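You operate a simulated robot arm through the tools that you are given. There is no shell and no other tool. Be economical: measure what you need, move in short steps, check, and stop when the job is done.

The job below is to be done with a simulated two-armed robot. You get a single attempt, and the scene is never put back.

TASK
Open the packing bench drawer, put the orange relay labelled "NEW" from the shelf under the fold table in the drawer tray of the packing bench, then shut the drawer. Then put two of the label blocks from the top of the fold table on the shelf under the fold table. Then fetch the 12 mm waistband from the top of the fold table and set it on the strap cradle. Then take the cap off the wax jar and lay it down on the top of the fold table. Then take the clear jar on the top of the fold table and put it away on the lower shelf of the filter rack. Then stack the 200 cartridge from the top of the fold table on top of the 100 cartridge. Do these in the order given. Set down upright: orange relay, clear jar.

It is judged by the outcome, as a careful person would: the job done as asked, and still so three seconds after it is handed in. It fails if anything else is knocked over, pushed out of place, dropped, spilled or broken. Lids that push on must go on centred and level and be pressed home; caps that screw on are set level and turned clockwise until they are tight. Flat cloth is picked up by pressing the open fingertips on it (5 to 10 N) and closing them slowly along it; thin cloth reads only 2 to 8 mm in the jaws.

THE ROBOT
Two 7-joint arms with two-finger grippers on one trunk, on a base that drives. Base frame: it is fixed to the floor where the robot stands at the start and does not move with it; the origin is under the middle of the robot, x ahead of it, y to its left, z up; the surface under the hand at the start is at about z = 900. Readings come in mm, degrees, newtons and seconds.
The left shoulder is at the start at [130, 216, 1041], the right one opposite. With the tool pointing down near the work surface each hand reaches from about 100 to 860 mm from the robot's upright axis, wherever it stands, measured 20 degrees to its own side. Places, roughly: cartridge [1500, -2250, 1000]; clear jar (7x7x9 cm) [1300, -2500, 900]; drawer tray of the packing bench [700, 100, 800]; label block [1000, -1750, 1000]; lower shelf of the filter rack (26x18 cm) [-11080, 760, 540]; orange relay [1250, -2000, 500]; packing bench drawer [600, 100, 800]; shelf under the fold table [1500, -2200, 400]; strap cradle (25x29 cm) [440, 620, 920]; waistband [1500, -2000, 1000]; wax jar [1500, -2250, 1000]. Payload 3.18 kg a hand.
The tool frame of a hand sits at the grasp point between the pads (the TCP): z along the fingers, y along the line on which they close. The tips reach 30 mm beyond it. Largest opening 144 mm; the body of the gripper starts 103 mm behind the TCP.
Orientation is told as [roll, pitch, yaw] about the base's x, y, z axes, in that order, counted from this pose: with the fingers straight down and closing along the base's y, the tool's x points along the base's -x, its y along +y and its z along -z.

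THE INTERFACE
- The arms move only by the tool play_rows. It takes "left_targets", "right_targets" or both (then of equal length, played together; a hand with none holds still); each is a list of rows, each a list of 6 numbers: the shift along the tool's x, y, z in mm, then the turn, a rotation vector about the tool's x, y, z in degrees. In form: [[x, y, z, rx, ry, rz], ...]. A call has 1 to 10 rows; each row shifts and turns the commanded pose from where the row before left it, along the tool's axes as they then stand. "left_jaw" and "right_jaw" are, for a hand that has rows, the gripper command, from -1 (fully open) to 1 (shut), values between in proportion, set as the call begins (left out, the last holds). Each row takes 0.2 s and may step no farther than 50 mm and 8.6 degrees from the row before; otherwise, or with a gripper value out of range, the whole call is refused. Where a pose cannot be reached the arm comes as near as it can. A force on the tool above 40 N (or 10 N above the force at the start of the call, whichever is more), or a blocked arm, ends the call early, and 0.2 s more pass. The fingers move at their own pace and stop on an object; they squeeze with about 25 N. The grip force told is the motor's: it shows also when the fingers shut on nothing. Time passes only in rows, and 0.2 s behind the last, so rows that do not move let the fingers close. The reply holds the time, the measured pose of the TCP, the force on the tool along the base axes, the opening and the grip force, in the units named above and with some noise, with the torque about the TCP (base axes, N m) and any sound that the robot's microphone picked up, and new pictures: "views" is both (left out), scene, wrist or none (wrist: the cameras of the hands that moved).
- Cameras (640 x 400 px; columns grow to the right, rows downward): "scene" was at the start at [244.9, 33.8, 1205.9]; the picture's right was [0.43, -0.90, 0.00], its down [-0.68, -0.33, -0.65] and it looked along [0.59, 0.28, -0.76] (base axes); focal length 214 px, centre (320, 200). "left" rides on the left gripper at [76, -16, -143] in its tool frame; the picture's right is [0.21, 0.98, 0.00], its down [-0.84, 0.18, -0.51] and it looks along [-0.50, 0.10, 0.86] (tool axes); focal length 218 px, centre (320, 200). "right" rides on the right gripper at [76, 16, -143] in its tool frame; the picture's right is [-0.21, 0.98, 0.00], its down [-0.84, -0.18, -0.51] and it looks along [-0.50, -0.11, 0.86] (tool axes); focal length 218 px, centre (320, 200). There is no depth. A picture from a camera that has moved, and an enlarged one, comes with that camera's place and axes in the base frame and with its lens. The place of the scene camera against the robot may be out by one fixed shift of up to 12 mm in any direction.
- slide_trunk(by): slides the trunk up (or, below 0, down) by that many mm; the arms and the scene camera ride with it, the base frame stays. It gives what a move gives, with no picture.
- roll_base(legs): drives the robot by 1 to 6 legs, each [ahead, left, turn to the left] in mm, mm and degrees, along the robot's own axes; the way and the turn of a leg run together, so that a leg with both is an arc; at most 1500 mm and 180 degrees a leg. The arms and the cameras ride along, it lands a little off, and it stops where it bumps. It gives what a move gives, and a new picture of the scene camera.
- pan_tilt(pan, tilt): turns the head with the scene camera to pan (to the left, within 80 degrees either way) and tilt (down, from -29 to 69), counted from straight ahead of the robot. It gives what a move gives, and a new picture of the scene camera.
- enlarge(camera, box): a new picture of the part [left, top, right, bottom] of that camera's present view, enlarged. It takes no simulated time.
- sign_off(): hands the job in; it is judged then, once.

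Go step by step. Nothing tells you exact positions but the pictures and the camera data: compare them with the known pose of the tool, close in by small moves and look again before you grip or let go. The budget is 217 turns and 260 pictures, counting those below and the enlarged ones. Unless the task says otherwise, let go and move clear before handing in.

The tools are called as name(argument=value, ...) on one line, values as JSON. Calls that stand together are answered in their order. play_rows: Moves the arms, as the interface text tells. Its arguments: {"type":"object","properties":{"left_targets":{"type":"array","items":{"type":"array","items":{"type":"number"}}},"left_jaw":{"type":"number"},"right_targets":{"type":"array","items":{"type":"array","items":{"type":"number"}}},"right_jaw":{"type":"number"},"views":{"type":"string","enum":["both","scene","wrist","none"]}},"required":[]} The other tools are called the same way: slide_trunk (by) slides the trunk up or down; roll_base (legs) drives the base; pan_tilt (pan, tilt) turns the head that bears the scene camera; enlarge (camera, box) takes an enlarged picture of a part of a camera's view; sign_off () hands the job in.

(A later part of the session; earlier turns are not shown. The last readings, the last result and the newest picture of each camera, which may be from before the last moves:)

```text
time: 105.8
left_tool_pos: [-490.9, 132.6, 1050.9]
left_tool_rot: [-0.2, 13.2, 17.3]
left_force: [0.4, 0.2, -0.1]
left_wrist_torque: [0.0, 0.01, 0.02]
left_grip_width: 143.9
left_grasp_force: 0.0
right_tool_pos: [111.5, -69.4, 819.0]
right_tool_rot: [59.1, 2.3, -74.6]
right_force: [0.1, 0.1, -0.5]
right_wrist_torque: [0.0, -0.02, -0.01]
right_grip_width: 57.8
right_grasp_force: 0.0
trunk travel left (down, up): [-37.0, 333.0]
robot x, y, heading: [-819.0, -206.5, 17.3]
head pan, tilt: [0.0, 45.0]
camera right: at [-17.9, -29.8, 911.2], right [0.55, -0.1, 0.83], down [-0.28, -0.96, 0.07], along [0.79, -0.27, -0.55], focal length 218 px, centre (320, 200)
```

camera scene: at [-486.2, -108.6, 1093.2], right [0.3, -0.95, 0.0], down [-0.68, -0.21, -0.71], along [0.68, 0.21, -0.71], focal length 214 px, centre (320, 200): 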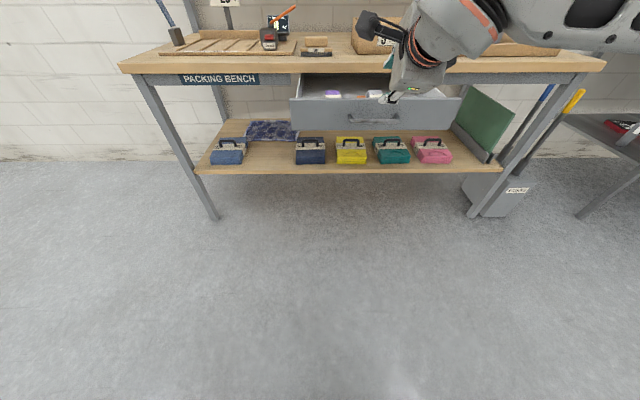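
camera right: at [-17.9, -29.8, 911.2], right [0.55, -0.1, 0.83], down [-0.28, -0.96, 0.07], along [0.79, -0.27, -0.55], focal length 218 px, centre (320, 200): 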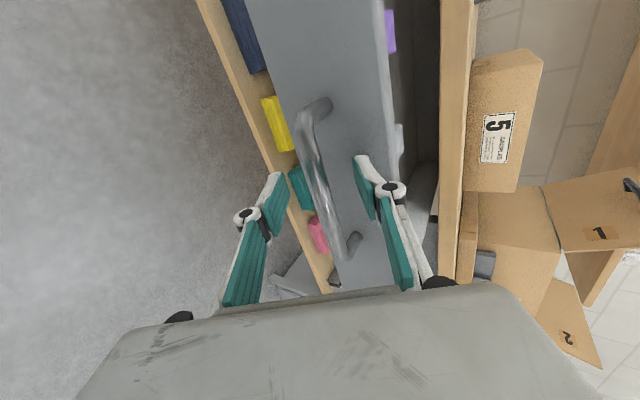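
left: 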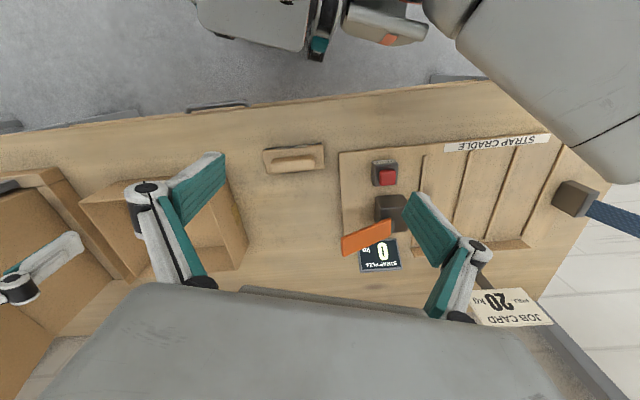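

play_rows(right_targets=[[0, -2, 4, 0, 0, 0], [0, 0, 0, 0, 0, 0], [0, 0, 0, 0, 0, 0]], right_jaw=1, views="wrist")

```text
time: 106.6
left_tool_pos: [-491.7, 131.4, 1051.4]
left_tool_rot: [-0.2, 13.2, 17.2]
left_force: [1.0, -0.2, -0.3]
left_wrist_torque: [0.02, -0.02, 0.01]
left_grip_width: 144.1
left_grasp_force: 0.1
right_tool_pos: [113.9, -69.0, 819.2]
right_tool_rot: [59.2, 2.4, -74.5]
right_force: [0.2, 0.6, 5.1]
right_wrist_torque: [-0.92, -0.42, 0.58]
right_grip_width: 13.9
right_grasp_force: 44.3
trunk travel left (down, up): [-37.0, 333.0]
robot x, y, heading: [-819.8, -210.5, 17.4]
head pan, tilt: [0.0, 45.0]
camera right: at [-15.8, -29.7, 910.1], right [0.55, -0.1, 0.83], down [-0.28, -0.96, 0.07], along [0.79, -0.27, -0.55], focal length 218 px, centre (320, 200)
```

right: 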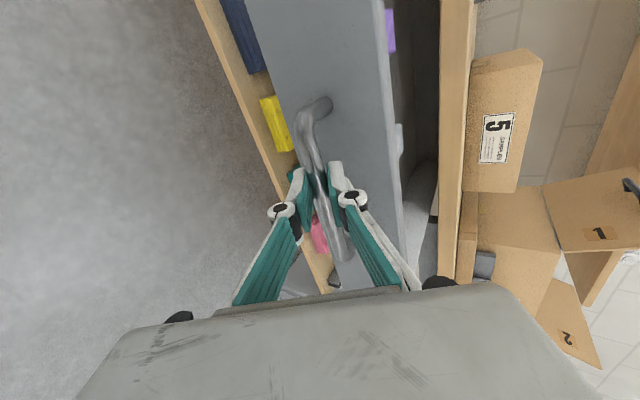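

Gripped the handle. I'll push the drawer shut by driving forward.

roll_base(legs=[[150, 0, 0]])

roll_base(legs=[[105, 0, 0]])

```text
time: 108.0
left_tool_pos: [-346.0, 177.9, 1051.5]
left_tool_rot: [-0.2, 13.2, 17.3]
left_force: [-0.2, -0.1, -0.1]
left_wrist_torque: [-0.02, 0.05, 0.0]
left_grip_width: 144.0
left_grasp_force: 0.0
right_tool_pos: [258.9, -21.6, 819.8]
right_tool_rot: [59.1, 2.4, -74.4]
right_force: [-1.5, 9.3, 7.5]
right_wrist_torque: [-0.7, -0.34, 0.89]
right_grip_width: 13.7
right_grasp_force: 43.6
trunk travel left (down, up): [-37.0, 333.0]
robot x, y, heading: [-674.9, -167.8, 17.3]
head pan, tilt: [0.0, 45.0]
camera scene: at [-340.8, -62.3, 1093.7], right [0.3, -0.95, 0.0], down [-0.67, -0.21, -0.71], along [0.68, 0.21, -0.71], focal length 214 px, centre (320, 200)
```

scene: 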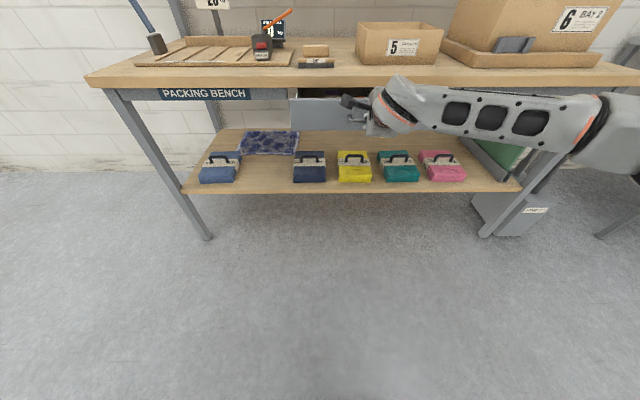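

```text
time: 109.1
left_tool_pos: [-251.0, 207.1, 1051.4]
left_tool_rot: [-0.1, 13.2, 17.5]
left_force: [0.2, 0.0, -0.1]
left_wrist_torque: [0.03, 0.02, 0.0]
left_grip_width: 144.0
left_grasp_force: 0.1
right_tool_pos: [354.3, 8.2, 819.2]
right_tool_rot: [59.2, 2.4, -74.3]
right_force: [0.5, 3.3, 5.2]
right_wrist_torque: [-0.78, -0.28, 0.77]
right_grip_width: 14.1
right_grasp_force: 43.7
trunk travel left (down, up): [-37.0, 333.0]
robot x, y, heading: [-580.0, -135.5, 17.6]
head pan, tilt: [0.0, 45.0]
camera scene: at [-245.1, -32.6, 1093.5], right [0.3, -0.95, 0.0], down [-0.67, -0.21, -0.71], along [0.68, 0.21, -0.71], focal length 214 px, centre (320, 200)
```

scene: 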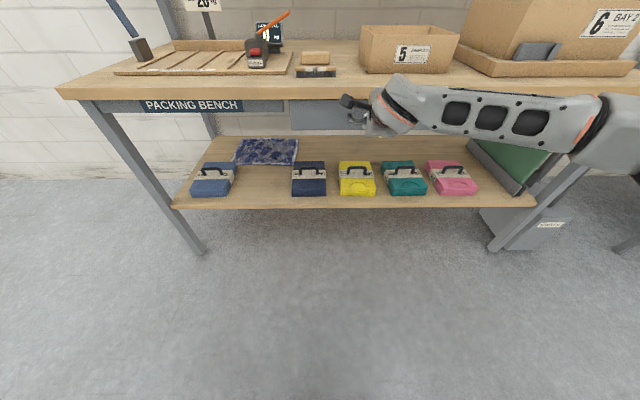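

roll_base(legs=[[27, 0, 0]])

play_rows(right_targets=[[0, 0, 2, 0, 0, 0], [0, 0, 1, 0, 0, 0]], views="wrist")

```text
time: 110.0
left_tool_pos: [-228.7, 213.4, 1050.7]
left_tool_rot: [-0.2, 13.3, 17.2]
left_force: [-0.3, 0.1, 0.2]
left_wrist_torque: [0.01, -0.02, 0.03]
left_grip_width: 144.1
left_grasp_force: 0.0
right_tool_pos: [371.6, 16.2, 816.2]
right_tool_rot: [58.9, 2.3, -74.0]
right_force: [-2.1, -1.1, 1.2]
right_wrist_torque: [-0.99, -0.35, 0.44]
right_grip_width: 13.7
right_grasp_force: 43.6
trunk travel left (down, up): [-37.0, 333.0]
robot x, y, heading: [-557.5, -126.8, 17.2]
head pan, tilt: [0.0, 45.0]
stopped in leg 1: the force on the tool passed its limit at 83 N (the readings are from after the stop); the commanded pose is now the measured one
camera scene: at [-223.9, -26.8, 1093.4], right [0.3, -0.95, 0.0], down [-0.68, -0.21, -0.71], along [0.68, 0.21, -0.71], focal length 214 px, centre (320, 200)
```

scene: 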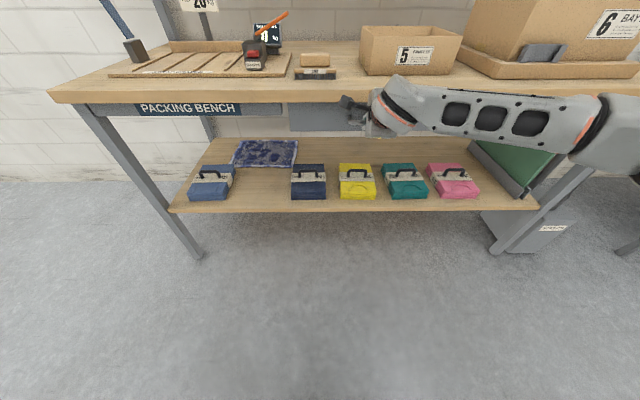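

```text
time: 110.6
left_tool_pos: [-230.0, 212.8, 1051.0]
left_tool_rot: [-0.2, 13.3, 17.4]
left_force: [0.4, 0.0, -0.4]
left_wrist_torque: [-0.02, 0.03, -0.02]
left_grip_width: 144.0
left_grasp_force: 0.0
right_tool_pos: [373.4, 15.7, 816.5]
right_tool_rot: [58.8, 2.5, -74.1]
right_force: [-19.2, -11.2, 2.3]
right_wrist_torque: [-0.94, -0.17, 0.71]
right_grip_width: 13.5
right_grasp_force: 44.0
trunk travel left (down, up): [-37.0, 333.0]
robot x, y, heading: [-558.0, -129.0, 17.5]
head pan, tilt: [0.0, 45.0]
camera right: at [243.2, 54.1, 908.5], right [0.55, -0.1, 0.83], down [-0.28, -0.96, 0.07], along [0.79, -0.27, -0.56], focal length 218 px, centre (320, 200)
```

right: 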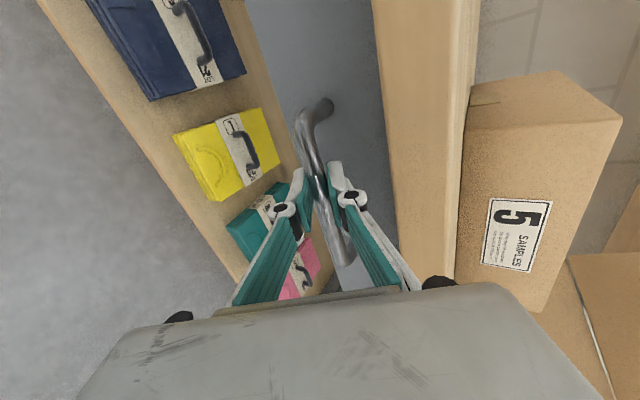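

The drawer hit its end stop and 22 N moves it no further, so it is shut. I'll release and back away.

play_rows(right_targets=[[0, 0, 0, 0, 0, 0], [0, 0, -15, 0, 0, 0], [0, 0, -25, 0, 0, 0], [0, 0, -30, 0, 0, 0]], right_jaw=0.2, views="none")

roll_base(legs=[[-250, 0, 0]])

enlarge(camera="scene", box=[220, 60, 500, 220])

```text
time: 111.6
left_tool_pos: [-229.9, 214.2, 1052.2]
left_tool_rot: [-0.2, 13.2, 17.3]
left_force: [-0.4, 0.3, -0.4]
left_wrist_torque: [0.03, -0.02, 0.0]
left_grip_width: 144.2
left_grasp_force: 0.0
right_tool_pos: [318.0, -0.2, 851.3]
right_tool_rot: [58.9, 2.5, -74.1]
right_force: [0.2, 0.2, 0.3]
right_wrist_torque: [0.0, -0.01, -0.02]
right_grip_width: 57.3
right_grasp_force: 0.1
trunk travel left (down, up): [-37.0, 333.0]
robot x, y, heading: [-556.1, -128.5, 17.6]
head pan, tilt: [0.0, 45.0]
```

```text
time: 113.5
left_tool_pos: [-466.7, 141.6, 1051.3]
left_tool_rot: [-0.2, 13.3, 17.8]
left_force: [0.0, 0.0, -0.5]
left_wrist_torque: [0.01, -0.02, 0.03]
left_grip_width: 143.8
left_grasp_force: 0.1
right_tool_pos: [81.7, -67.2, 849.5]
right_tool_rot: [58.7, 2.4, -73.6]
right_force: [-0.7, -0.2, -0.3]
right_wrist_torque: [0.01, 0.02, -0.01]
right_grip_width: 57.4
right_grasp_force: 0.0
trunk travel left (down, up): [-37.0, 333.0]
robot x, y, heading: [-797.3, -200.3, 17.9]
head pan, tilt: [0.0, 45.0]
camera scene: at [-459.6, -98.3, 1093.4], right [0.31, -0.95, 0.0], down [-0.67, -0.22, -0.71], along [0.67, 0.22, -0.71], focal length 214 px, centre (320, 200)
```

scene: 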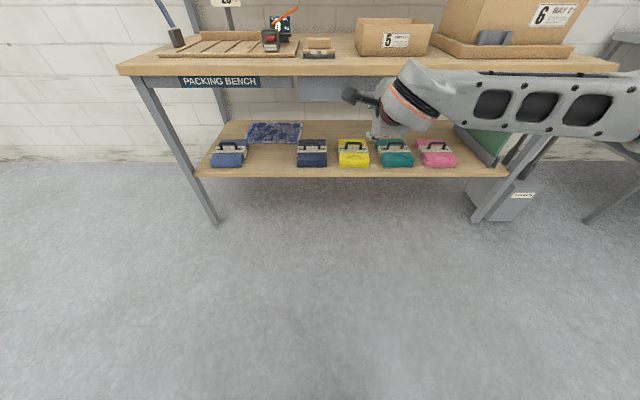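

```text
2.29 times, centred on (360, 140) of scene
camera zoom: at [-459.6, -98.3, 1093.4], right [0.31, -0.95, 0.0], down [-0.67, -0.22, -0.71], along [0.67, 0.22, -0.71], focal length 490 px, centre (229, 337)
```

zoom: 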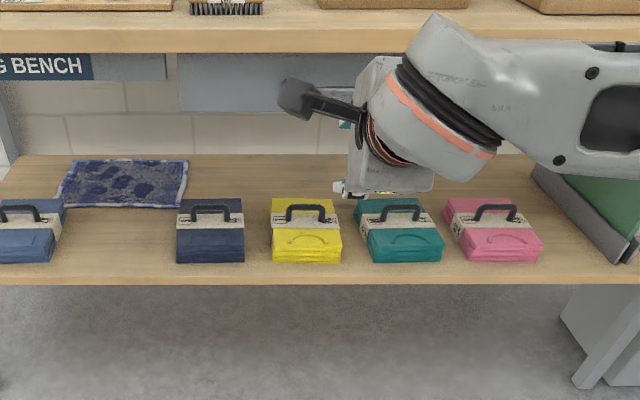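

The drawer is shut. Next come the label blocks: I'll raise and roll the hand back to camera-on-top, and drive to the left part of the fold table.

play_rows(right_targets=[[0, 34, -20.6, 0, 0, 8.5], [0, 0, 0, 0, 0, 8.5], [0, 0, 0, 0, 0, 8.5], [0, 0, 0, 0, 0, 8.5], [0, 0, 0, 0, 0, 8.5], [0, 0, 0, 0, 0, 8.5], [0, 0, 0, 0, 0, 8.5], [0, 0, 0, 0, 0, 8.5], [0, 0, 0, 0, 0, 8.5], [0, 0, 0, 0, 0, 8.5]], right_jaw=-0.1, views="none")

play_rows(right_targets=[[35, 0, -20, 0, -7.5, 3.5], [35, 0, -20, 0, -7.5, 0], [0, 0, 0, 0, 0, 0]], views="none")

roll_base(legs=[[66, -758, 0], [101, -1047, 0]])

pan_tilt(pan=0, tilt=25)

```text
time: 115.7
left_tool_pos: [-466.2, 141.4, 1050.0]
left_tool_rot: [-0.1, 13.3, 17.8]
left_force: [0.4, 0.0, 0.9]
left_wrist_torque: [-0.01, 0.01, 0.02]
left_grip_width: 144.2
left_grasp_force: 0.1
right_tool_pos: [83.5, -68.3, 890.7]
right_tool_rot: [3.3, 58.9, -158.3]
right_force: [0.7, -0.8, 1.1]
right_wrist_torque: [0.02, -0.01, 0.01]
right_grip_width: 79.3
right_grasp_force: 0.0
trunk travel left (down, up): [-37.0, 333.0]
robot x, y, heading: [-790.5, -204.2, 17.9]
head pan, tilt: [0.0, 45.0]
```

```text
time: 116.5
left_tool_pos: [-464.4, 141.9, 1049.2]
left_tool_rot: [-0.2, 13.5, 17.7]
left_force: [-1.1, 1.1, 0.2]
left_wrist_torque: [0.02, 0.01, -0.01]
left_grip_width: 143.9
left_grasp_force: 0.1
right_tool_pos: [92.0, -65.5, 972.0]
right_tool_rot: [-1.4, 43.7, -164.0]
right_force: [-0.5, 0.6, -0.2]
right_wrist_torque: [-0.02, -0.02, -0.01]
right_grip_width: 78.9
right_grasp_force: 0.1
trunk travel left (down, up): [-37.0, 333.0]
robot x, y, heading: [-792.5, -203.0, 17.7]
head pan, tilt: [0.0, 45.0]
```

```text
time: 132.5
left_tool_pos: [242.3, -1495.9, 1050.9]
left_tool_rot: [-0.2, 13.3, 19.5]
left_force: [-0.1, -0.3, 0.1]
left_wrist_torque: [0.01, 0.0, 0.01]
left_grip_width: 143.9
left_grasp_force: 0.0
right_tool_pos: [805.8, -1686.1, 973.0]
right_tool_rot: [-1.4, 43.8, -162.3]
right_force: [-0.2, -1.3, -0.4]
right_wrist_torque: [0.01, 0.02, 0.0]
right_grip_width: 79.1
right_grasp_force: 0.1
trunk travel left (down, up): [-37.0, 333.0]
robot x, y, heading: [-77.7, -1849.7, 19.5]
head pan, tilt: [0.0, 45.0]
camera scene: at [256.5, -1735.6, 1093.3], right [0.33, -0.94, 0.0], down [-0.67, -0.24, -0.71], along [0.67, 0.24, -0.71], focal length 214 px, centre (320, 200)
```

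scene: 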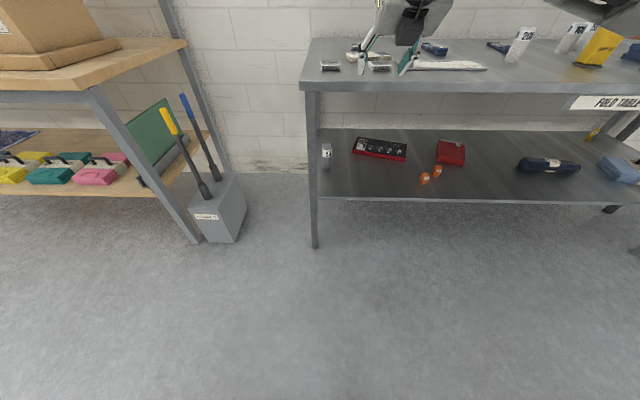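

```text
time: 133.3
left_tool_pos: [242.3, -1495.8, 1050.7]
left_tool_rot: [-0.2, 13.3, 19.5]
left_force: [-0.2, -0.9, 0.2]
left_wrist_torque: [0.02, -0.01, -0.02]
left_grip_width: 143.9
left_grasp_force: 0.1
right_tool_pos: [805.7, -1685.5, 971.9]
right_tool_rot: [-1.4, 43.9, -162.3]
right_force: [-0.6, 0.1, -0.8]
right_wrist_torque: [0.0, -0.03, 0.03]
right_grip_width: 79.4
right_grasp_force: 0.0
trunk travel left (down, up): [-37.0, 333.0]
robot x, y, heading: [-76.1, -1852.5, 19.5]
head pan, tilt: [0.0, 25.0]
camera scene: at [266.7, -1731.9, 1123.8], right [0.33, -0.94, 0.0], down [-0.4, -0.14, -0.91], along [0.85, 0.3, -0.42], focal length 214 px, centre (320, 200)
```

scene: 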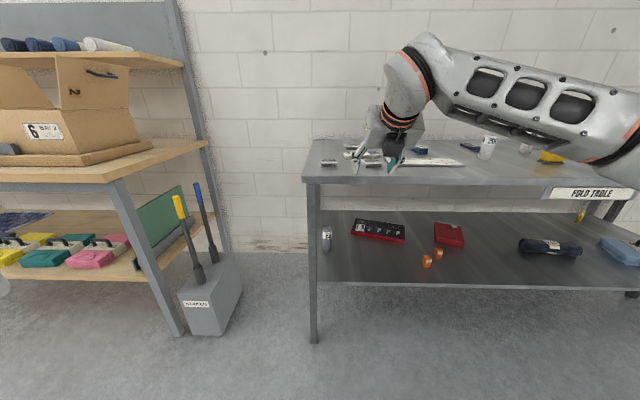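

I'm at the fold table's left part with the hand above table height. I'll go forward and look down with the wrist camera.

roll_base(legs=[[150, 0, -1.7]])

play_rows(right_targets=[[20, 0, -21, 0, 0, 0]], views="wrist")

```text
time: 134.7
left_tool_pos: [395.0, -1458.1, 1050.1]
left_tool_rot: [-0.2, 13.3, 17.6]
left_force: [-0.1, 0.2, -0.2]
left_wrist_torque: [0.0, 0.02, 0.01]
left_grip_width: 143.9
left_grasp_force: 0.1
right_tool_pos: [952.7, -1667.3, 973.3]
right_tool_rot: [-1.4, 43.7, -164.2]
right_force: [-0.2, -0.2, -0.5]
right_wrist_torque: [0.01, 0.01, 0.0]
right_grip_width: 79.3
right_grasp_force: 0.0
trunk travel left (down, up): [-37.0, 333.0]
robot x, y, heading: [69.0, -1802.8, 17.8]
head pan, tilt: [0.0, 25.0]
camera scene: at [412.1, -1695.6, 1123.9], right [0.3, -0.95, 0.0], down [-0.4, -0.13, -0.91], along [0.86, 0.27, -0.42], focal length 214 px, centre (320, 200)
```

scene: 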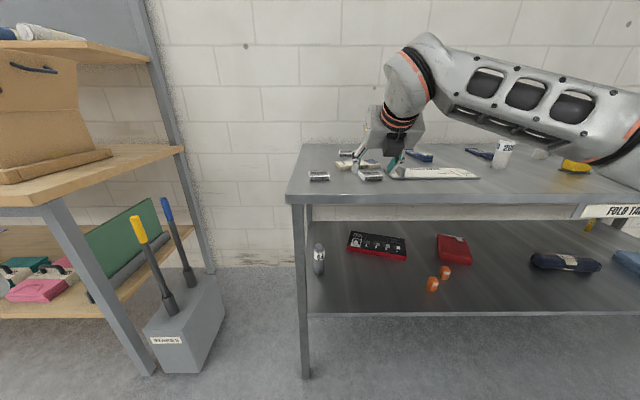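

```text
time: 135.1
left_tool_pos: [392.9, -1458.2, 1052.4]
left_tool_rot: [-0.2, 13.1, 17.6]
left_force: [-0.4, 0.3, 0.7]
left_wrist_torque: [-0.02, -0.02, -0.03]
left_grip_width: 144.1
left_grasp_force: 0.1
right_tool_pos: [951.5, -1669.4, 1007.6]
right_tool_rot: [-1.4, 44.0, -164.2]
right_force: [-0.1, 0.5, -0.1]
right_wrist_torque: [0.0, -0.01, 0.0]
right_grip_width: 79.1
right_grasp_force: 0.0
trunk travel left (down, up): [-37.0, 333.0]
robot x, y, heading: [64.7, -1800.6, 17.7]
head pan, tilt: [0.0, 25.0]
camera right: at [914.5, -1701.0, 1163.1], right [0.14, -0.98, -0.16], down [-0.97, -0.1, -0.22], along [0.2, 0.19, -0.96], focal length 218 px, centre (320, 200)
```

right: 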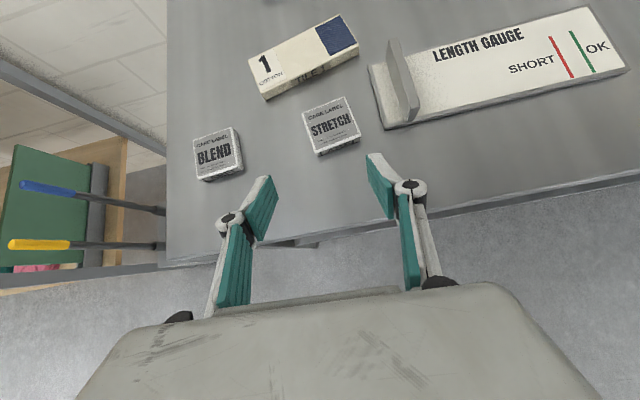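

STRETCH is at about [1062, -1653] and BLEND at about [1014, -1505]. I'll take STRETCH first, positioning over it with wider jaws.

roll_base(legs=[[100, -17, 0]])

play_rows(right_targets=[[-20, 0, 21, 0, 0, 0], [-14, 0, 14.4, 0, 0, 0]], right_jaw=-0.5, views="wrist")

```text
time: 136.2
left_tool_pos: [495.7, -1446.7, 1052.2]
left_tool_rot: [-0.2, 13.2, 17.5]
left_force: [0.0, 0.2, 0.2]
left_wrist_torque: [0.04, 0.03, 0.01]
left_grip_width: 144.0
left_grasp_force: 0.1
right_tool_pos: [1053.5, -1658.4, 1003.1]
right_tool_rot: [-1.3, 44.0, -164.3]
right_force: [0.1, 0.4, -0.6]
right_wrist_torque: [0.02, -0.03, 0.01]
right_grip_width: 79.3
right_grasp_force: 0.1
trunk travel left (down, up): [-37.0, 333.0]
robot x, y, heading: [164.3, -1789.2, 17.7]
head pan, tilt: [0.0, 25.0]
camera scene: at [512.1, -1682.9, 1123.9], right [0.3, -0.95, 0.0], down [-0.4, -0.13, -0.91], along [0.86, 0.27, -0.42], focal length 214 px, centre (320, 200)
```

scene: 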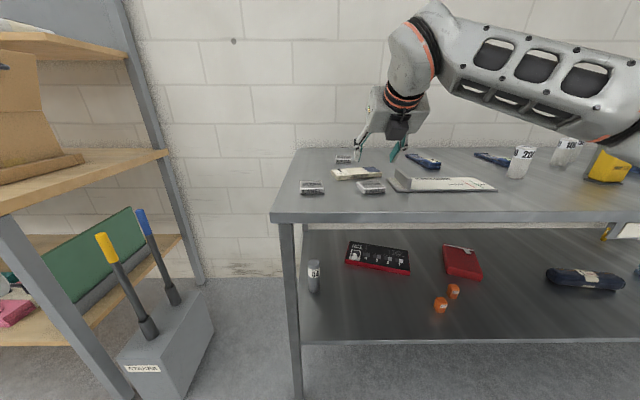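

```text
time: 136.8
left_tool_pos: [495.4, -1445.6, 1051.2]
left_tool_rot: [-0.1, 13.3, 17.5]
left_force: [0.3, -0.3, 0.1]
left_wrist_torque: [0.0, 0.02, -0.01]
left_grip_width: 144.1
left_grasp_force: 0.1
right_tool_pos: [1050.8, -1656.7, 954.6]
right_tool_rot: [-1.4, 43.9, -164.4]
right_force: [0.4, 0.1, -0.5]
right_wrist_torque: [-0.03, -0.01, 0.03]
right_grip_width: 108.1
right_grasp_force: 0.1
trunk travel left (down, up): [-37.0, 333.0]
robot x, y, heading: [168.4, -1787.6, 17.6]
head pan, tilt: [0.0, 25.0]
camera right: at [1014.4, -1687.3, 1110.8], right [0.14, -0.98, -0.16], down [-0.97, -0.1, -0.21], along [0.19, 0.19, -0.96], focal length 218 px, centre (320, 200)
```

right: 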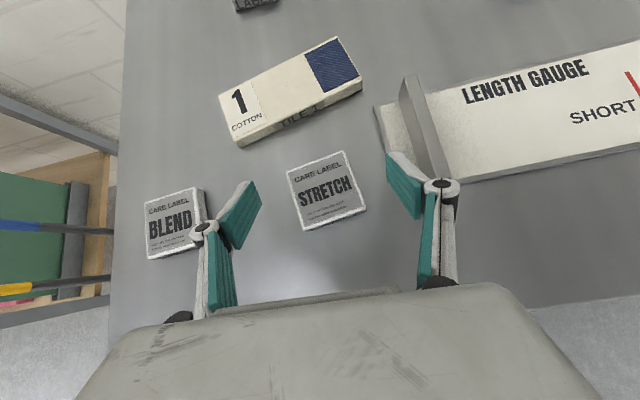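

I'll narrow the jaws, match the block's yaw, and go down in small steps.

play_rows(right_targets=[[-4, 0, 8, 4.9, 0, -5], [-3, 0, 3, 0, 0, 0], [0, 0, 0, 0, 0, 0]], right_jaw=-0.12, views="wrist")

```text
time: 137.6
left_tool_pos: [496.8, -1445.5, 1050.7]
left_tool_rot: [-0.2, 13.4, 17.6]
left_force: [-0.6, 0.9, -0.8]
left_wrist_torque: [0.03, 0.0, -0.01]
left_grip_width: 143.9
left_grasp_force: 0.0
right_tool_pos: [1054.5, -1656.5, 941.2]
right_tool_rot: [-1.6, 44.0, -157.3]
right_force: [0.1, 1.0, 0.8]
right_wrist_torque: [0.0, -0.04, 0.0]
right_grip_width: 80.5
right_grasp_force: 0.0
trunk travel left (down, up): [-37.0, 333.0]
robot x, y, heading: [164.8, -1790.9, 17.6]
head pan, tilt: [0.0, 25.0]
camera right: at [1022.1, -1692.1, 1098.4], right [0.25, -0.95, -0.16], down [-0.95, -0.22, -0.22], along [0.17, 0.21, -0.96], focal length 218 px, centre (320, 200)
```

right: 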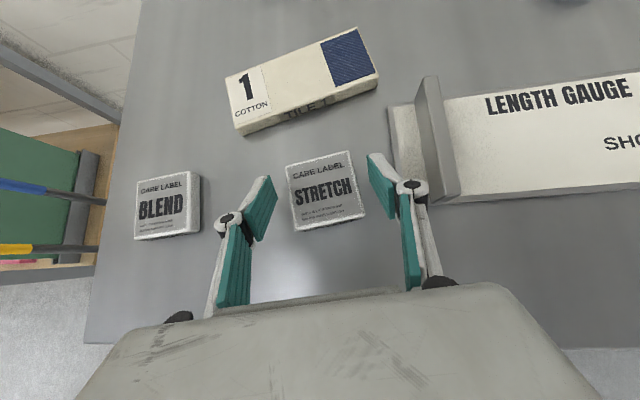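

play_rows(right_targets=[[0, 4, 0, 0, 0, 0], [-2.1, 0, 2.1, 0, 0, 0], [-2.1, 0, 2.1, 0, 0, 0], [-2.1, 0, 2.1, 0, 0, 0]], views="wrist")

```text
time: 138.6
left_tool_pos: [496.2, -1445.4, 1050.1]
left_tool_rot: [-0.2, 13.3, 17.5]
left_force: [0.3, 0.3, 0.5]
left_wrist_torque: [0.01, 0.01, -0.03]
left_grip_width: 144.0
left_grasp_force: 0.0
right_tool_pos: [1056.8, -1661.1, 931.7]
right_tool_rot: [-1.5, 43.9, -157.3]
right_force: [-0.6, -0.3, 0.1]
right_wrist_torque: [-0.02, -0.01, 0.01]
right_grip_width: 80.8
right_grasp_force: 0.1
trunk travel left (down, up): [-37.0, 333.0]
robot x, y, heading: [166.3, -1791.2, 17.3]
head pan, tilt: [0.0, 25.0]
camera right: at [1023.5, -1695.8, 1088.1], right [0.25, -0.95, -0.16], down [-0.95, -0.22, -0.22], along [0.17, 0.21, -0.96], focal length 218 px, centre (320, 200)
```

right: 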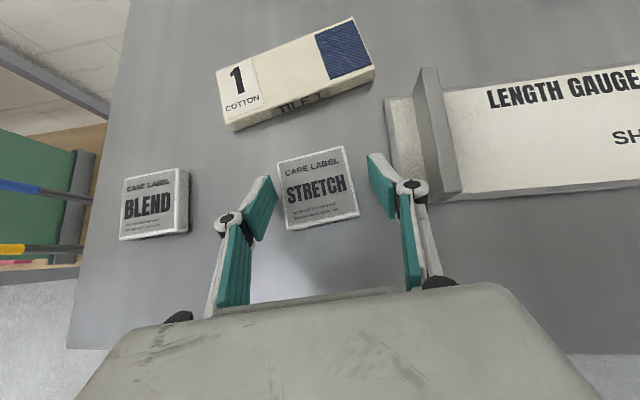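

play_rows(right_targets=[[-2.1, 0, 2.1, 0, 0, 0], [-2.1, 0, 2.1, 0, 0, 0], [-2.1, 0, 2.1, 0, 0, 0], [-2.1, 0, 2.1, 0, 0, 0], [-2.1, 0, 2.1, 0, 0, 0], [-2.1, 0, 2.1, 0, 0, 0]], views="wrist")

```text
time: 140.0
left_tool_pos: [492.8, -1445.4, 1054.0]
left_tool_rot: [-0.3, 13.0, 17.4]
left_force: [0.5, -0.5, 0.2]
left_wrist_torque: [-0.01, 0.05, -0.01]
left_grip_width: 143.9
left_grasp_force: 0.0
right_tool_pos: [1055.0, -1659.4, 927.4]
right_tool_rot: [-1.1, 45.3, -157.2]
right_force: [9.2, 1.4, 37.8]
right_wrist_torque: [-1.31, -1.32, 0.09]
right_grip_width: 85.2
right_grasp_force: 3.6
trunk travel left (down, up): [-37.0, 333.0]
robot x, y, heading: [166.8, -1794.5, 17.5]
head pan, tilt: [0.0, 25.0]
camera right: at [1020.0, -1696.6, 1082.7], right [0.26, -0.95, -0.16], down [-0.95, -0.22, -0.24], along [0.19, 0.22, -0.96], focal length 218 px, centre (320, 200)
```

right: 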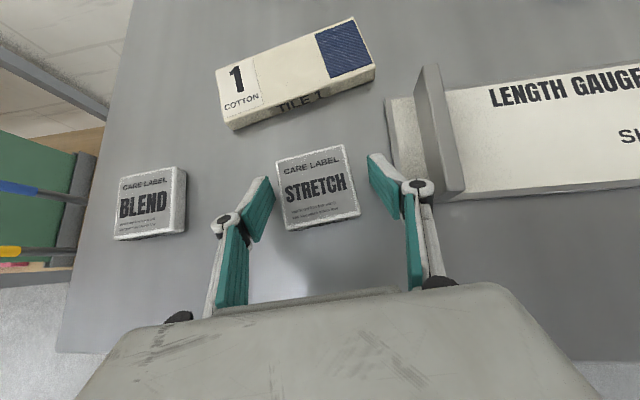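

Both fingertips touched the table, which is at about z = 899. I'll ease up to just above it.

play_rows(right_targets=[[11.8, 0, -12.2, 0, 0, 0], [0, 0, 0, 0, 0, 0]], views="wrist")

enlarge(camera="right", box=[200, 100, 500, 290])

```text
time: 140.6
left_tool_pos: [495.9, -1445.8, 1049.5]
left_tool_rot: [-0.2, 13.4, 17.5]
left_force: [1.2, 0.3, -0.7]
left_wrist_torque: [-0.02, 0.01, 0.03]
left_grip_width: 143.8
left_grasp_force: 0.1
right_tool_pos: [1054.4, -1660.2, 928.9]
right_tool_rot: [-1.5, 43.8, -157.5]
right_force: [5.9, 2.8, 11.1]
right_wrist_torque: [-0.35, -0.44, 0.28]
right_grip_width: 81.7
right_grasp_force: 0.1
trunk travel left (down, up): [-37.0, 333.0]
robot x, y, heading: [165.6, -1790.1, 17.5]
head pan, tilt: [0.0, 25.0]
camera right: at [1023.2, -1696.1, 1085.1], right [0.25, -0.95, -0.16], down [-0.95, -0.22, -0.21], along [0.17, 0.21, -0.96], focal length 218 px, centre (320, 200)
```

right: 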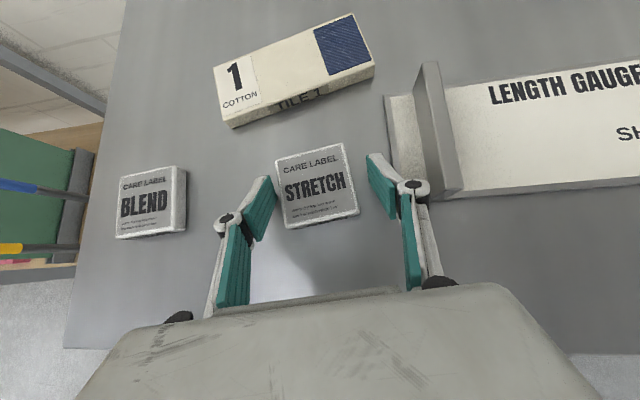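

```text
2.11 times, centred on (350, 195) of right
camera zoom: at [1023.2, -1696.1, 1085.1], right [0.25, -0.95, -0.16], down [-0.95, -0.22, -0.21], along [0.17, 0.21, -0.96], focal length 460 px, centre (257, 210)
```

zoom: 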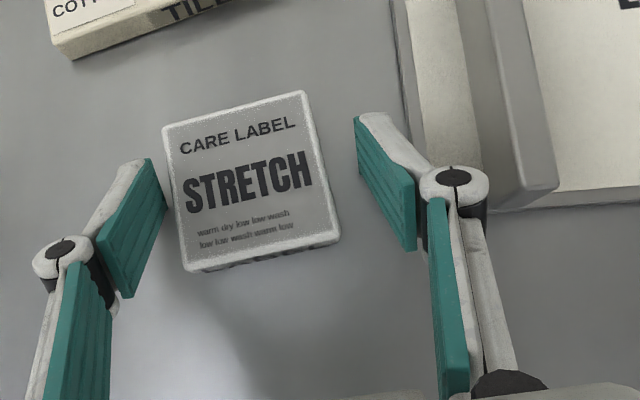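

The left finger touches the block's edge. I'll lift slightly and shift left 7 mm.

play_rows(right_targets=[[3, 0, -3, 0, 0, 0], [0, -7, 0, 0, 0, 0]], views="none")

play_rows(right_targets=[[-1.5, 0, 1.5, 0, 0, 0], [0, 0, 0, 0, 0, 0]], views="none")

enlarge(camera="right", box=[200, 100, 500, 290])

```text
time: 141.2
left_tool_pos: [495.5, -1445.7, 1050.1]
left_tool_rot: [-0.3, 13.3, 17.4]
left_force: [-0.6, 0.0, 0.6]
left_wrist_torque: [-0.01, 0.01, 0.01]
left_grip_width: 144.3
left_grasp_force: 0.1
right_tool_pos: [1051.2, -1653.9, 934.9]
right_tool_rot: [-1.4, 43.7, -157.3]
right_force: [0.1, -1.1, 0.5]
right_wrist_torque: [-0.02, 0.02, -0.01]
right_grip_width: 80.8
right_grasp_force: 0.0
trunk travel left (down, up): [-37.0, 333.0]
robot x, y, heading: [165.6, -1788.8, 17.6]
head pan, tilt: [0.0, 25.0]
```

```text
time: 141.8
left_tool_pos: [495.8, -1445.2, 1050.6]
left_tool_rot: [-0.2, 13.3, 17.5]
left_force: [-0.6, -1.0, 0.7]
left_wrist_torque: [-0.01, -0.01, 0.0]
left_grip_width: 144.1
left_grasp_force: 0.1
right_tool_pos: [1052.0, -1655.0, 935.4]
right_tool_rot: [-1.5, 43.9, -157.4]
right_force: [-1.2, 0.2, -0.2]
right_wrist_torque: [-0.03, 0.0, 0.0]
right_grip_width: 80.5
right_grasp_force: 0.0
trunk travel left (down, up): [-37.0, 333.0]
robot x, y, heading: [167.8, -1787.2, 17.3]
head pan, tilt: [0.0, 25.0]
```

```text
2.11 times, centred on (350, 195) of right
camera zoom: at [1019.1, -1690.0, 1091.4], right [0.25, -0.95, -0.16], down [-0.95, -0.22, -0.22], along [0.17, 0.21, -0.96], focal length 460 px, centre (257, 210)
```

zoom: 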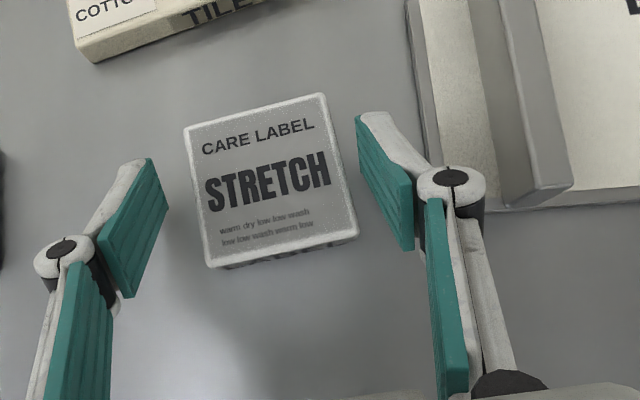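

Centred now. I'll lower 4 mm and close.

play_rows(right_targets=[[-2.8, 0, 2.8, 0, 0, 0], [0, 0, 0, 0, 0, 0]], right_jaw=0.1, views="none")

play_rows(right_targets=[[0, 0, 0, 0, 0, 0], [0, 0, 0, 0, 0, 0]], right_jaw=1, views="wrist")

```text
time: 142.4
left_tool_pos: [497.0, -1446.9, 1050.6]
left_tool_rot: [-0.2, 13.3, 17.4]
left_force: [0.2, 0.8, 0.0]
left_wrist_torque: [0.01, -0.02, -0.01]
left_grip_width: 144.1
left_grasp_force: 0.2
right_tool_pos: [1051.9, -1653.1, 930.4]
right_tool_rot: [-1.5, 44.0, -157.3]
right_force: [0.6, 0.6, 0.4]
right_wrist_torque: [0.02, -0.03, 0.01]
right_grip_width: 64.7
right_grasp_force: 0.0
trunk travel left (down, up): [-37.0, 333.0]
robot x, y, heading: [164.3, -1790.6, 17.9]
head pan, tilt: [0.0, 25.0]
```

```text
time: 143.0
left_tool_pos: [495.4, -1446.4, 1050.7]
left_tool_rot: [-0.2, 13.3, 17.4]
left_force: [-0.3, 0.5, 0.2]
left_wrist_torque: [0.01, 0.03, 0.04]
left_grip_width: 143.6
left_grasp_force: 0.2
right_tool_pos: [1051.4, -1654.3, 931.1]
right_tool_rot: [-1.5, 44.0, -157.4]
right_force: [-0.4, 0.5, 1.4]
right_wrist_torque: [-0.01, -0.01, 0.0]
right_grip_width: 61.6
right_grasp_force: 25.1
trunk travel left (down, up): [-37.0, 333.0]
robot x, y, heading: [162.1, -1788.4, 17.5]
head pan, tilt: [0.0, 25.0]
camera right: at [1019.3, -1690.2, 1087.4], right [0.25, -0.95, -0.16], down [-0.95, -0.22, -0.22], along [0.17, 0.21, -0.96], focal length 218 px, centre (320, 200)
```

right: 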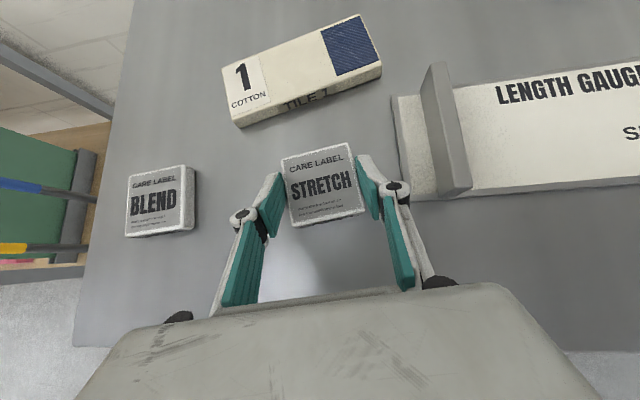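

STRETCH is held. I'll lift, back out, lower the hand in front of the shelf, and go in where the shelf is clear.

play_rows(right_targets=[[21, 0, -21.5, 0, 0, 0], [28, 0, -29, 0, 0, 0]], views="none")

roll_base(legs=[[-340, -60, 0]])

play_rows(right_targets=[[-34, 0, 35, 0, 0, 0], [-34, 0, 35, 0, 0, 0], [-34, 0, 35, 0, 0, 0], [-34, 0, 35, 0, 0, 0], [-34, 0, 35, 0, 0, 0], [-34, 0, 35, 0, 0, 0], [-34, 0, 35, 0, 0, 0], [-34, 0, 35, 0, 0, 0], [-34, 0, 35, 0, 0, 0], [-34, 0, 35, 0, 0, 0]], views="both")

```text
time: 143.6
left_tool_pos: [495.6, -1445.8, 1052.3]
left_tool_rot: [-0.2, 13.2, 17.5]
left_force: [-0.8, -1.1, -0.2]
left_wrist_torque: [0.0, -0.02, 0.02]
left_grip_width: 143.8
left_grasp_force: 0.0
right_tool_pos: [1054.2, -1654.6, 1002.2]
right_tool_rot: [-1.4, 44.0, -157.3]
right_force: [-0.6, -0.5, -1.6]
right_wrist_torque: [0.01, -0.01, 0.0]
right_grip_width: 61.7
right_grasp_force: 24.6
trunk travel left (down, up): [-37.0, 333.0]
robot x, y, heading: [167.7, -1790.5, 17.4]
head pan, tilt: [0.0, 25.0]
```

```text
time: 145.9
left_tool_pos: [188.8, -1609.0, 1050.7]
left_tool_rot: [-0.1, 13.3, 16.9]
left_force: [-0.5, 0.7, -0.2]
left_wrist_torque: [0.0, -0.05, -0.01]
left_grip_width: 144.0
left_grasp_force: 0.1
right_tool_pos: [744.3, -1823.2, 1001.6]
right_tool_rot: [-1.4, 43.9, -157.9]
right_force: [-0.1, 0.0, -0.3]
right_wrist_torque: [0.0, 0.03, 0.0]
right_grip_width: 61.6
right_grasp_force: 25.5
trunk travel left (down, up): [-37.0, 333.0]
robot x, y, heading: [-146.2, -1947.9, 16.8]
head pan, tilt: [0.0, 25.0]
camera scene: at [201.1, -1846.3, 1123.9], right [0.29, -0.96, 0.0], down [-0.4, -0.12, -0.91], along [0.87, 0.26, -0.42], focal length 214 px, centre (320, 200)
```

scene: 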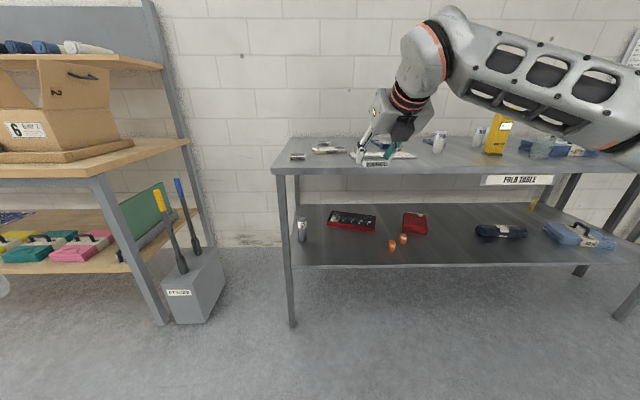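

```text
time: 148.1
left_tool_pos: [189.0, -1608.3, 1050.7]
left_tool_rot: [-0.2, 13.4, 16.8]
left_force: [-0.1, -0.2, 0.2]
left_wrist_torque: [-0.02, 0.02, 0.02]
left_grip_width: 144.0
left_grasp_force: 0.1
right_tool_pos: [739.5, -1814.9, 508.2]
right_tool_rot: [-1.7, 43.9, -157.9]
right_force: [0.4, -0.1, -0.3]
right_wrist_torque: [-0.01, 0.01, 0.01]
right_grip_width: 61.3
right_grasp_force: 25.0
trunk travel left (down, up): [-37.0, 333.0]
robot x, y, heading: [-145.0, -1948.6, 16.8]
head pan, tilt: [0.0, 25.0]
camera scene: at [202.0, -1845.9, 1123.4], right [0.29, -0.96, 0.0], down [-0.41, -0.12, -0.91], along [0.87, 0.26, -0.42], focal length 214 px, centre (320, 200)
camera right: at [706.7, -1850.7, 665.1], right [0.24, -0.96, -0.16], down [-0.95, -0.21, -0.22], along [0.17, 0.21, -0.96], focal length 218 px, centre (320, 200)
```

scene: 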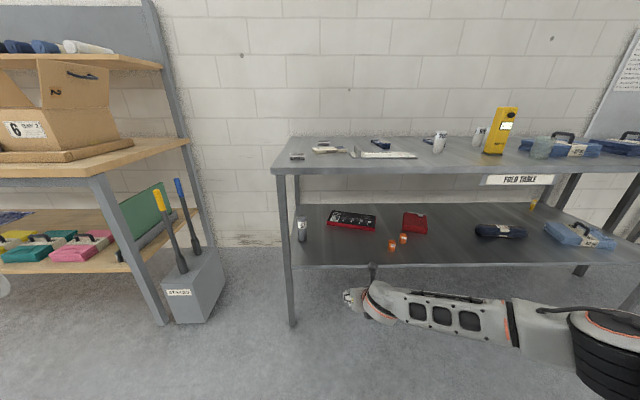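
right: 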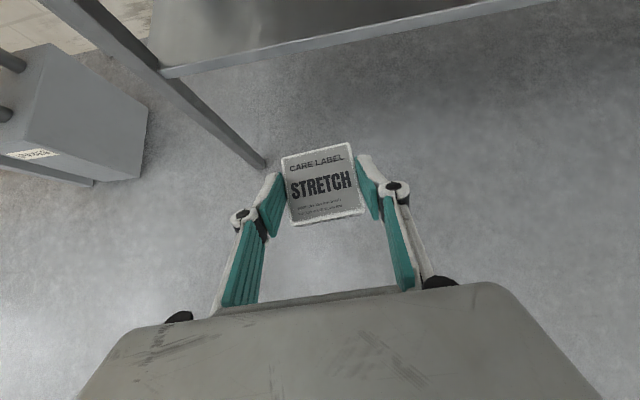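

roll_base(legs=[[405, -34, 0]])

play_rows(right_targets=[[-10, 0, 10.3, 0, 0, 0]], views="wrist")

```text
time: 150.6
left_tool_pos: [585.9, -1525.7, 1051.0]
left_tool_rot: [-0.2, 13.3, 16.8]
left_force: [0.1, -0.7, -0.3]
left_wrist_torque: [0.03, 0.02, 0.04]
left_grip_width: 143.9
left_grasp_force: 0.1
right_tool_pos: [1137.4, -1733.3, 510.7]
right_tool_rot: [-1.4, 44.0, -158.0]
right_force: [0.3, -1.1, -0.6]
right_wrist_torque: [0.01, 0.04, 0.01]
right_grip_width: 61.4
right_grasp_force: 24.9
trunk travel left (down, up): [-37.0, 333.0]
robot x, y, heading: [251.7, -1865.0, 16.6]
head pan, tilt: [0.0, 25.0]
camera scene: at [599.0, -1762.6, 1123.8], right [0.29, -0.96, 0.0], down [-0.41, -0.12, -0.91], along [0.87, 0.26, -0.42], focal length 214 px, centre (320, 200)
```

scene: 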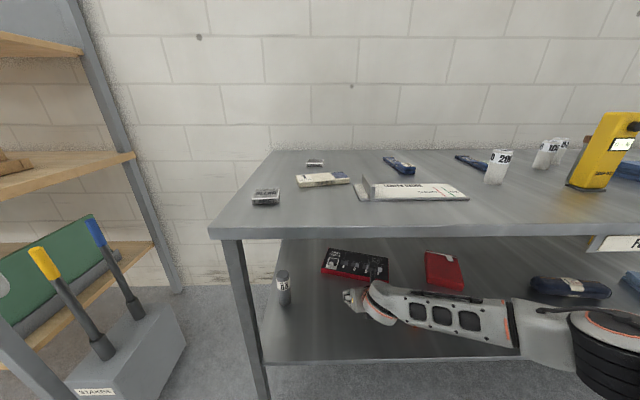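

```text
time: 151.0
left_tool_pos: [585.8, -1524.9, 1050.2]
left_tool_rot: [-0.2, 13.2, 16.8]
left_force: [-0.2, -0.4, 0.3]
left_wrist_torque: [0.0, 0.01, -0.02]
left_grip_width: 143.8
left_grasp_force: 0.1
right_tool_pos: [1134.8, -1732.2, 494.9]
right_tool_rot: [-1.4, 43.9, -158.0]
right_force: [-0.3, 0.5, 0.0]
right_wrist_torque: [0.02, 0.01, -0.04]
right_grip_width: 61.3
right_grasp_force: 24.5
trunk travel left (down, up): [-37.0, 333.0]
robot x, y, heading: [253.3, -1864.9, 16.7]
head pan, tilt: [0.0, 25.0]
camera right: at [1103.2, -1768.7, 650.8], right [0.24, -0.96, -0.16], down [-0.95, -0.2, -0.22], along [0.17, 0.21, -0.96], focal length 218 px, centre (320, 200)
```

right: 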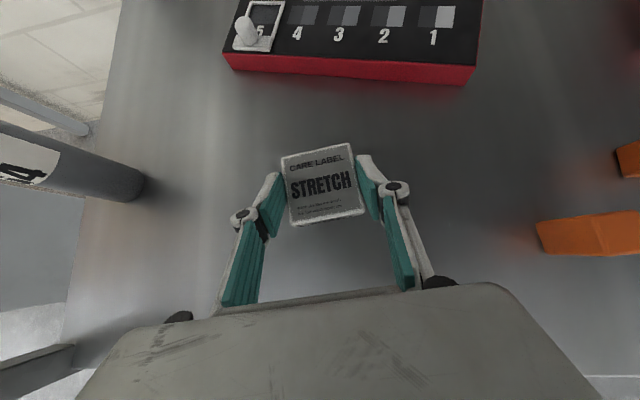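

Clear spot below. I'll lower in small steps until contact.

play_rows(right_targets=[[-10, 0, 10.3, 0, 0, 0], [-3, 0, 3, 0, 0, 0], [-3, 0, 3, 0, 0, 0], [-2.1, 0, 2.1, 0, 0, 0], [-2.1, 0, 2.1, 0, 0, 0], [0, 0, 0, 0, 0, 0]], views="none")

```text
time: 152.4
left_tool_pos: [586.1, -1526.1, 1050.7]
left_tool_rot: [-0.1, 13.3, 16.9]
left_force: [0.4, 0.7, -0.6]
left_wrist_torque: [-0.03, 0.02, 0.04]
left_grip_width: 143.9
left_grasp_force: 0.1
right_tool_pos: [1135.3, -1731.9, 467.1]
right_tool_rot: [-1.5, 43.9, -158.2]
right_force: [0.0, 0.9, -1.9]
right_wrist_torque: [0.0, 0.02, -0.03]
right_grip_width: 61.5
right_grasp_force: 25.0
trunk travel left (down, up): [-37.0, 333.0]
robot x, y, heading: [252.3, -1865.2, 16.5]
head pan, tilt: [0.0, 25.0]
```

play_rows(right_targets=[[-2.1, 0, 2.1, 0, 0, 0], [-2.1, 0, 2.1, 0, 0, 0], [-2.1, 0, 2.1, 0, 0, 0], [0, 0, 0, 0, 0, 0]], views="none")

```text
time: 153.4
left_tool_pos: [586.8, -1525.6, 1050.7]
left_tool_rot: [-0.2, 13.4, 16.8]
left_force: [-0.3, -0.4, 0.5]
left_wrist_torque: [0.02, 0.0, -0.01]
left_grip_width: 143.9
left_grasp_force: 0.0
right_tool_pos: [1135.4, -1732.9, 457.8]
right_tool_rot: [-1.5, 43.9, -158.1]
right_force: [-0.1, 0.3, -0.8]
right_wrist_torque: [-0.04, 0.02, 0.02]
right_grip_width: 61.4
right_grasp_force: 24.9
trunk travel left (down, up): [-37.0, 333.0]
robot x, y, heading: [255.8, -1866.5, 16.7]
head pan, tilt: [0.0, 25.0]
```

play_rows(right_targets=[[-1.5, 0, 1.5, 0, 0, 0], [-1.5, 0, 1.5, 0, 0, 0], [-1.5, 0, 1.5, 0, 0, 0], [-1.5, 0, 1.5, 0, 0, 0], [0, 0, 0, 0, 0, 0]], views="wrist")

```text
time: 154.6
left_tool_pos: [584.7, -1526.4, 1051.4]
left_tool_rot: [-0.2, 13.2, 16.9]
left_force: [-0.1, -0.6, 0.8]
left_wrist_torque: [0.0, -0.01, -0.02]
left_grip_width: 143.9
left_grasp_force: 0.1
right_tool_pos: [1135.6, -1732.6, 452.1]
right_tool_rot: [-1.5, 44.1, -158.0]
right_force: [-1.2, -0.9, 6.1]
right_wrist_torque: [-0.32, 0.05, 0.0]
right_grip_width: 61.4
right_grasp_force: 24.5
trunk travel left (down, up): [-37.0, 333.0]
robot x, y, heading: [252.9, -1865.3, 16.9]
head pan, tilt: [0.0, 25.0]
camera right: at [1102.5, -1767.4, 607.9], right [0.24, -0.96, -0.16], down [-0.95, -0.2, -0.22], along [0.18, 0.21, -0.96], focal length 218 px, centre (320, 200)
```

right: 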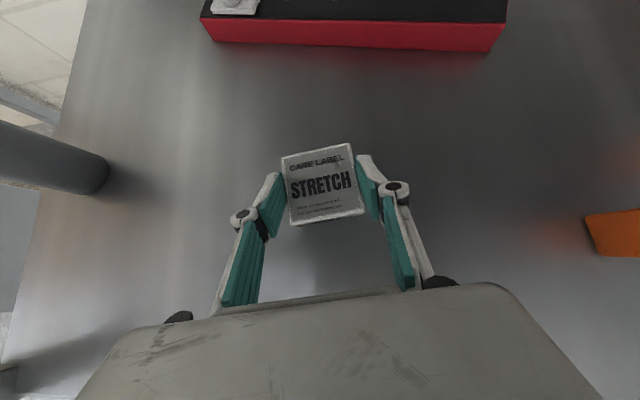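

Touched down (6 N at z = 452). I'll release, rise and back out.

play_rows(right_targets=[[0, 0, 0, 0, 0, 0], [0, 0, 0, 0, 0, 0], [14, 0, -14.4, 0, 0, 0], [21, 0, -21.5, 0, 0, 0]], right_jaw=-0.15, views="wrist")

roll_base(legs=[[-410, 0, 0]])

```text
time: 155.6
left_tool_pos: [586.4, -1525.7, 1051.5]
left_tool_rot: [-0.2, 13.2, 16.9]
left_force: [-0.3, -0.4, -0.5]
left_wrist_torque: [-0.01, -0.02, 0.0]
left_grip_width: 143.9
left_grasp_force: 0.0
right_tool_pos: [1137.7, -1733.8, 500.1]
right_tool_rot: [-1.5, 44.0, -158.2]
right_force: [-0.3, -0.4, -0.6]
right_wrist_torque: [-0.01, 0.0, -0.05]
right_grip_width: 82.9
right_grasp_force: 0.1
trunk travel left (down, up): [-37.0, 333.0]
robot x, y, heading: [251.9, -1867.1, 16.5]
head pan, tilt: [0.0, 25.0]
camera right: at [1104.3, -1769.8, 656.4], right [0.24, -0.96, -0.16], down [-0.95, -0.2, -0.22], along [0.17, 0.21, -0.96], focal length 218 px, centre (320, 200)
```

right: 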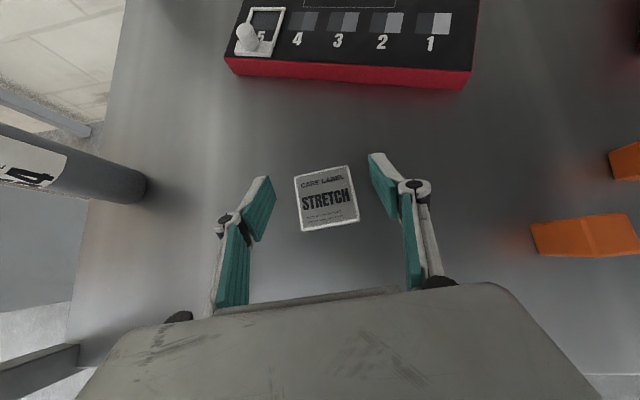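

```text
time: 158.1
left_tool_pos: [204.1, -1641.6, 1049.8]
left_tool_rot: [-0.1, 13.4, 16.4]
left_force: [0.0, -0.4, -0.3]
left_wrist_torque: [0.01, -0.04, -0.03]
left_grip_width: 144.0
left_grasp_force: 0.2
right_tool_pos: [753.5, -1854.4, 498.9]
right_tool_rot: [-1.5, 44.1, -158.5]
right_force: [0.6, 0.5, 0.1]
right_wrist_torque: [-0.01, 0.0, 0.0]
right_grip_width: 82.9
right_grasp_force: 0.1
trunk travel left (down, up): [-37.0, 333.0]
robot x, y, heading: [-136.3, -1978.8, 16.5]
head pan, tilt: [0.0, 25.0]
camera scene: at [214.6, -1879.2, 1124.0], right [0.28, -0.96, 0.0], down [-0.41, -0.12, -0.91], along [0.87, 0.26, -0.42], focal length 214 px, centre (320, 200)
```

scene: 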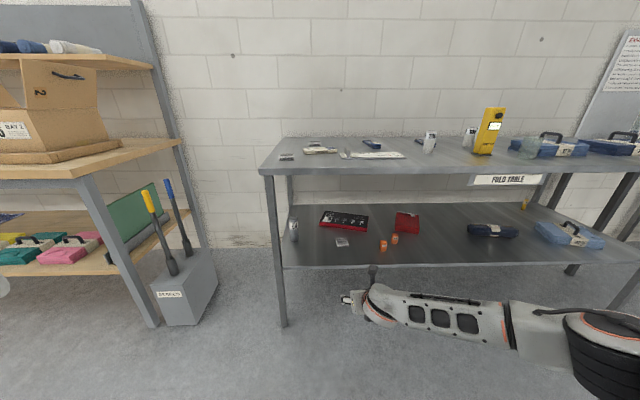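

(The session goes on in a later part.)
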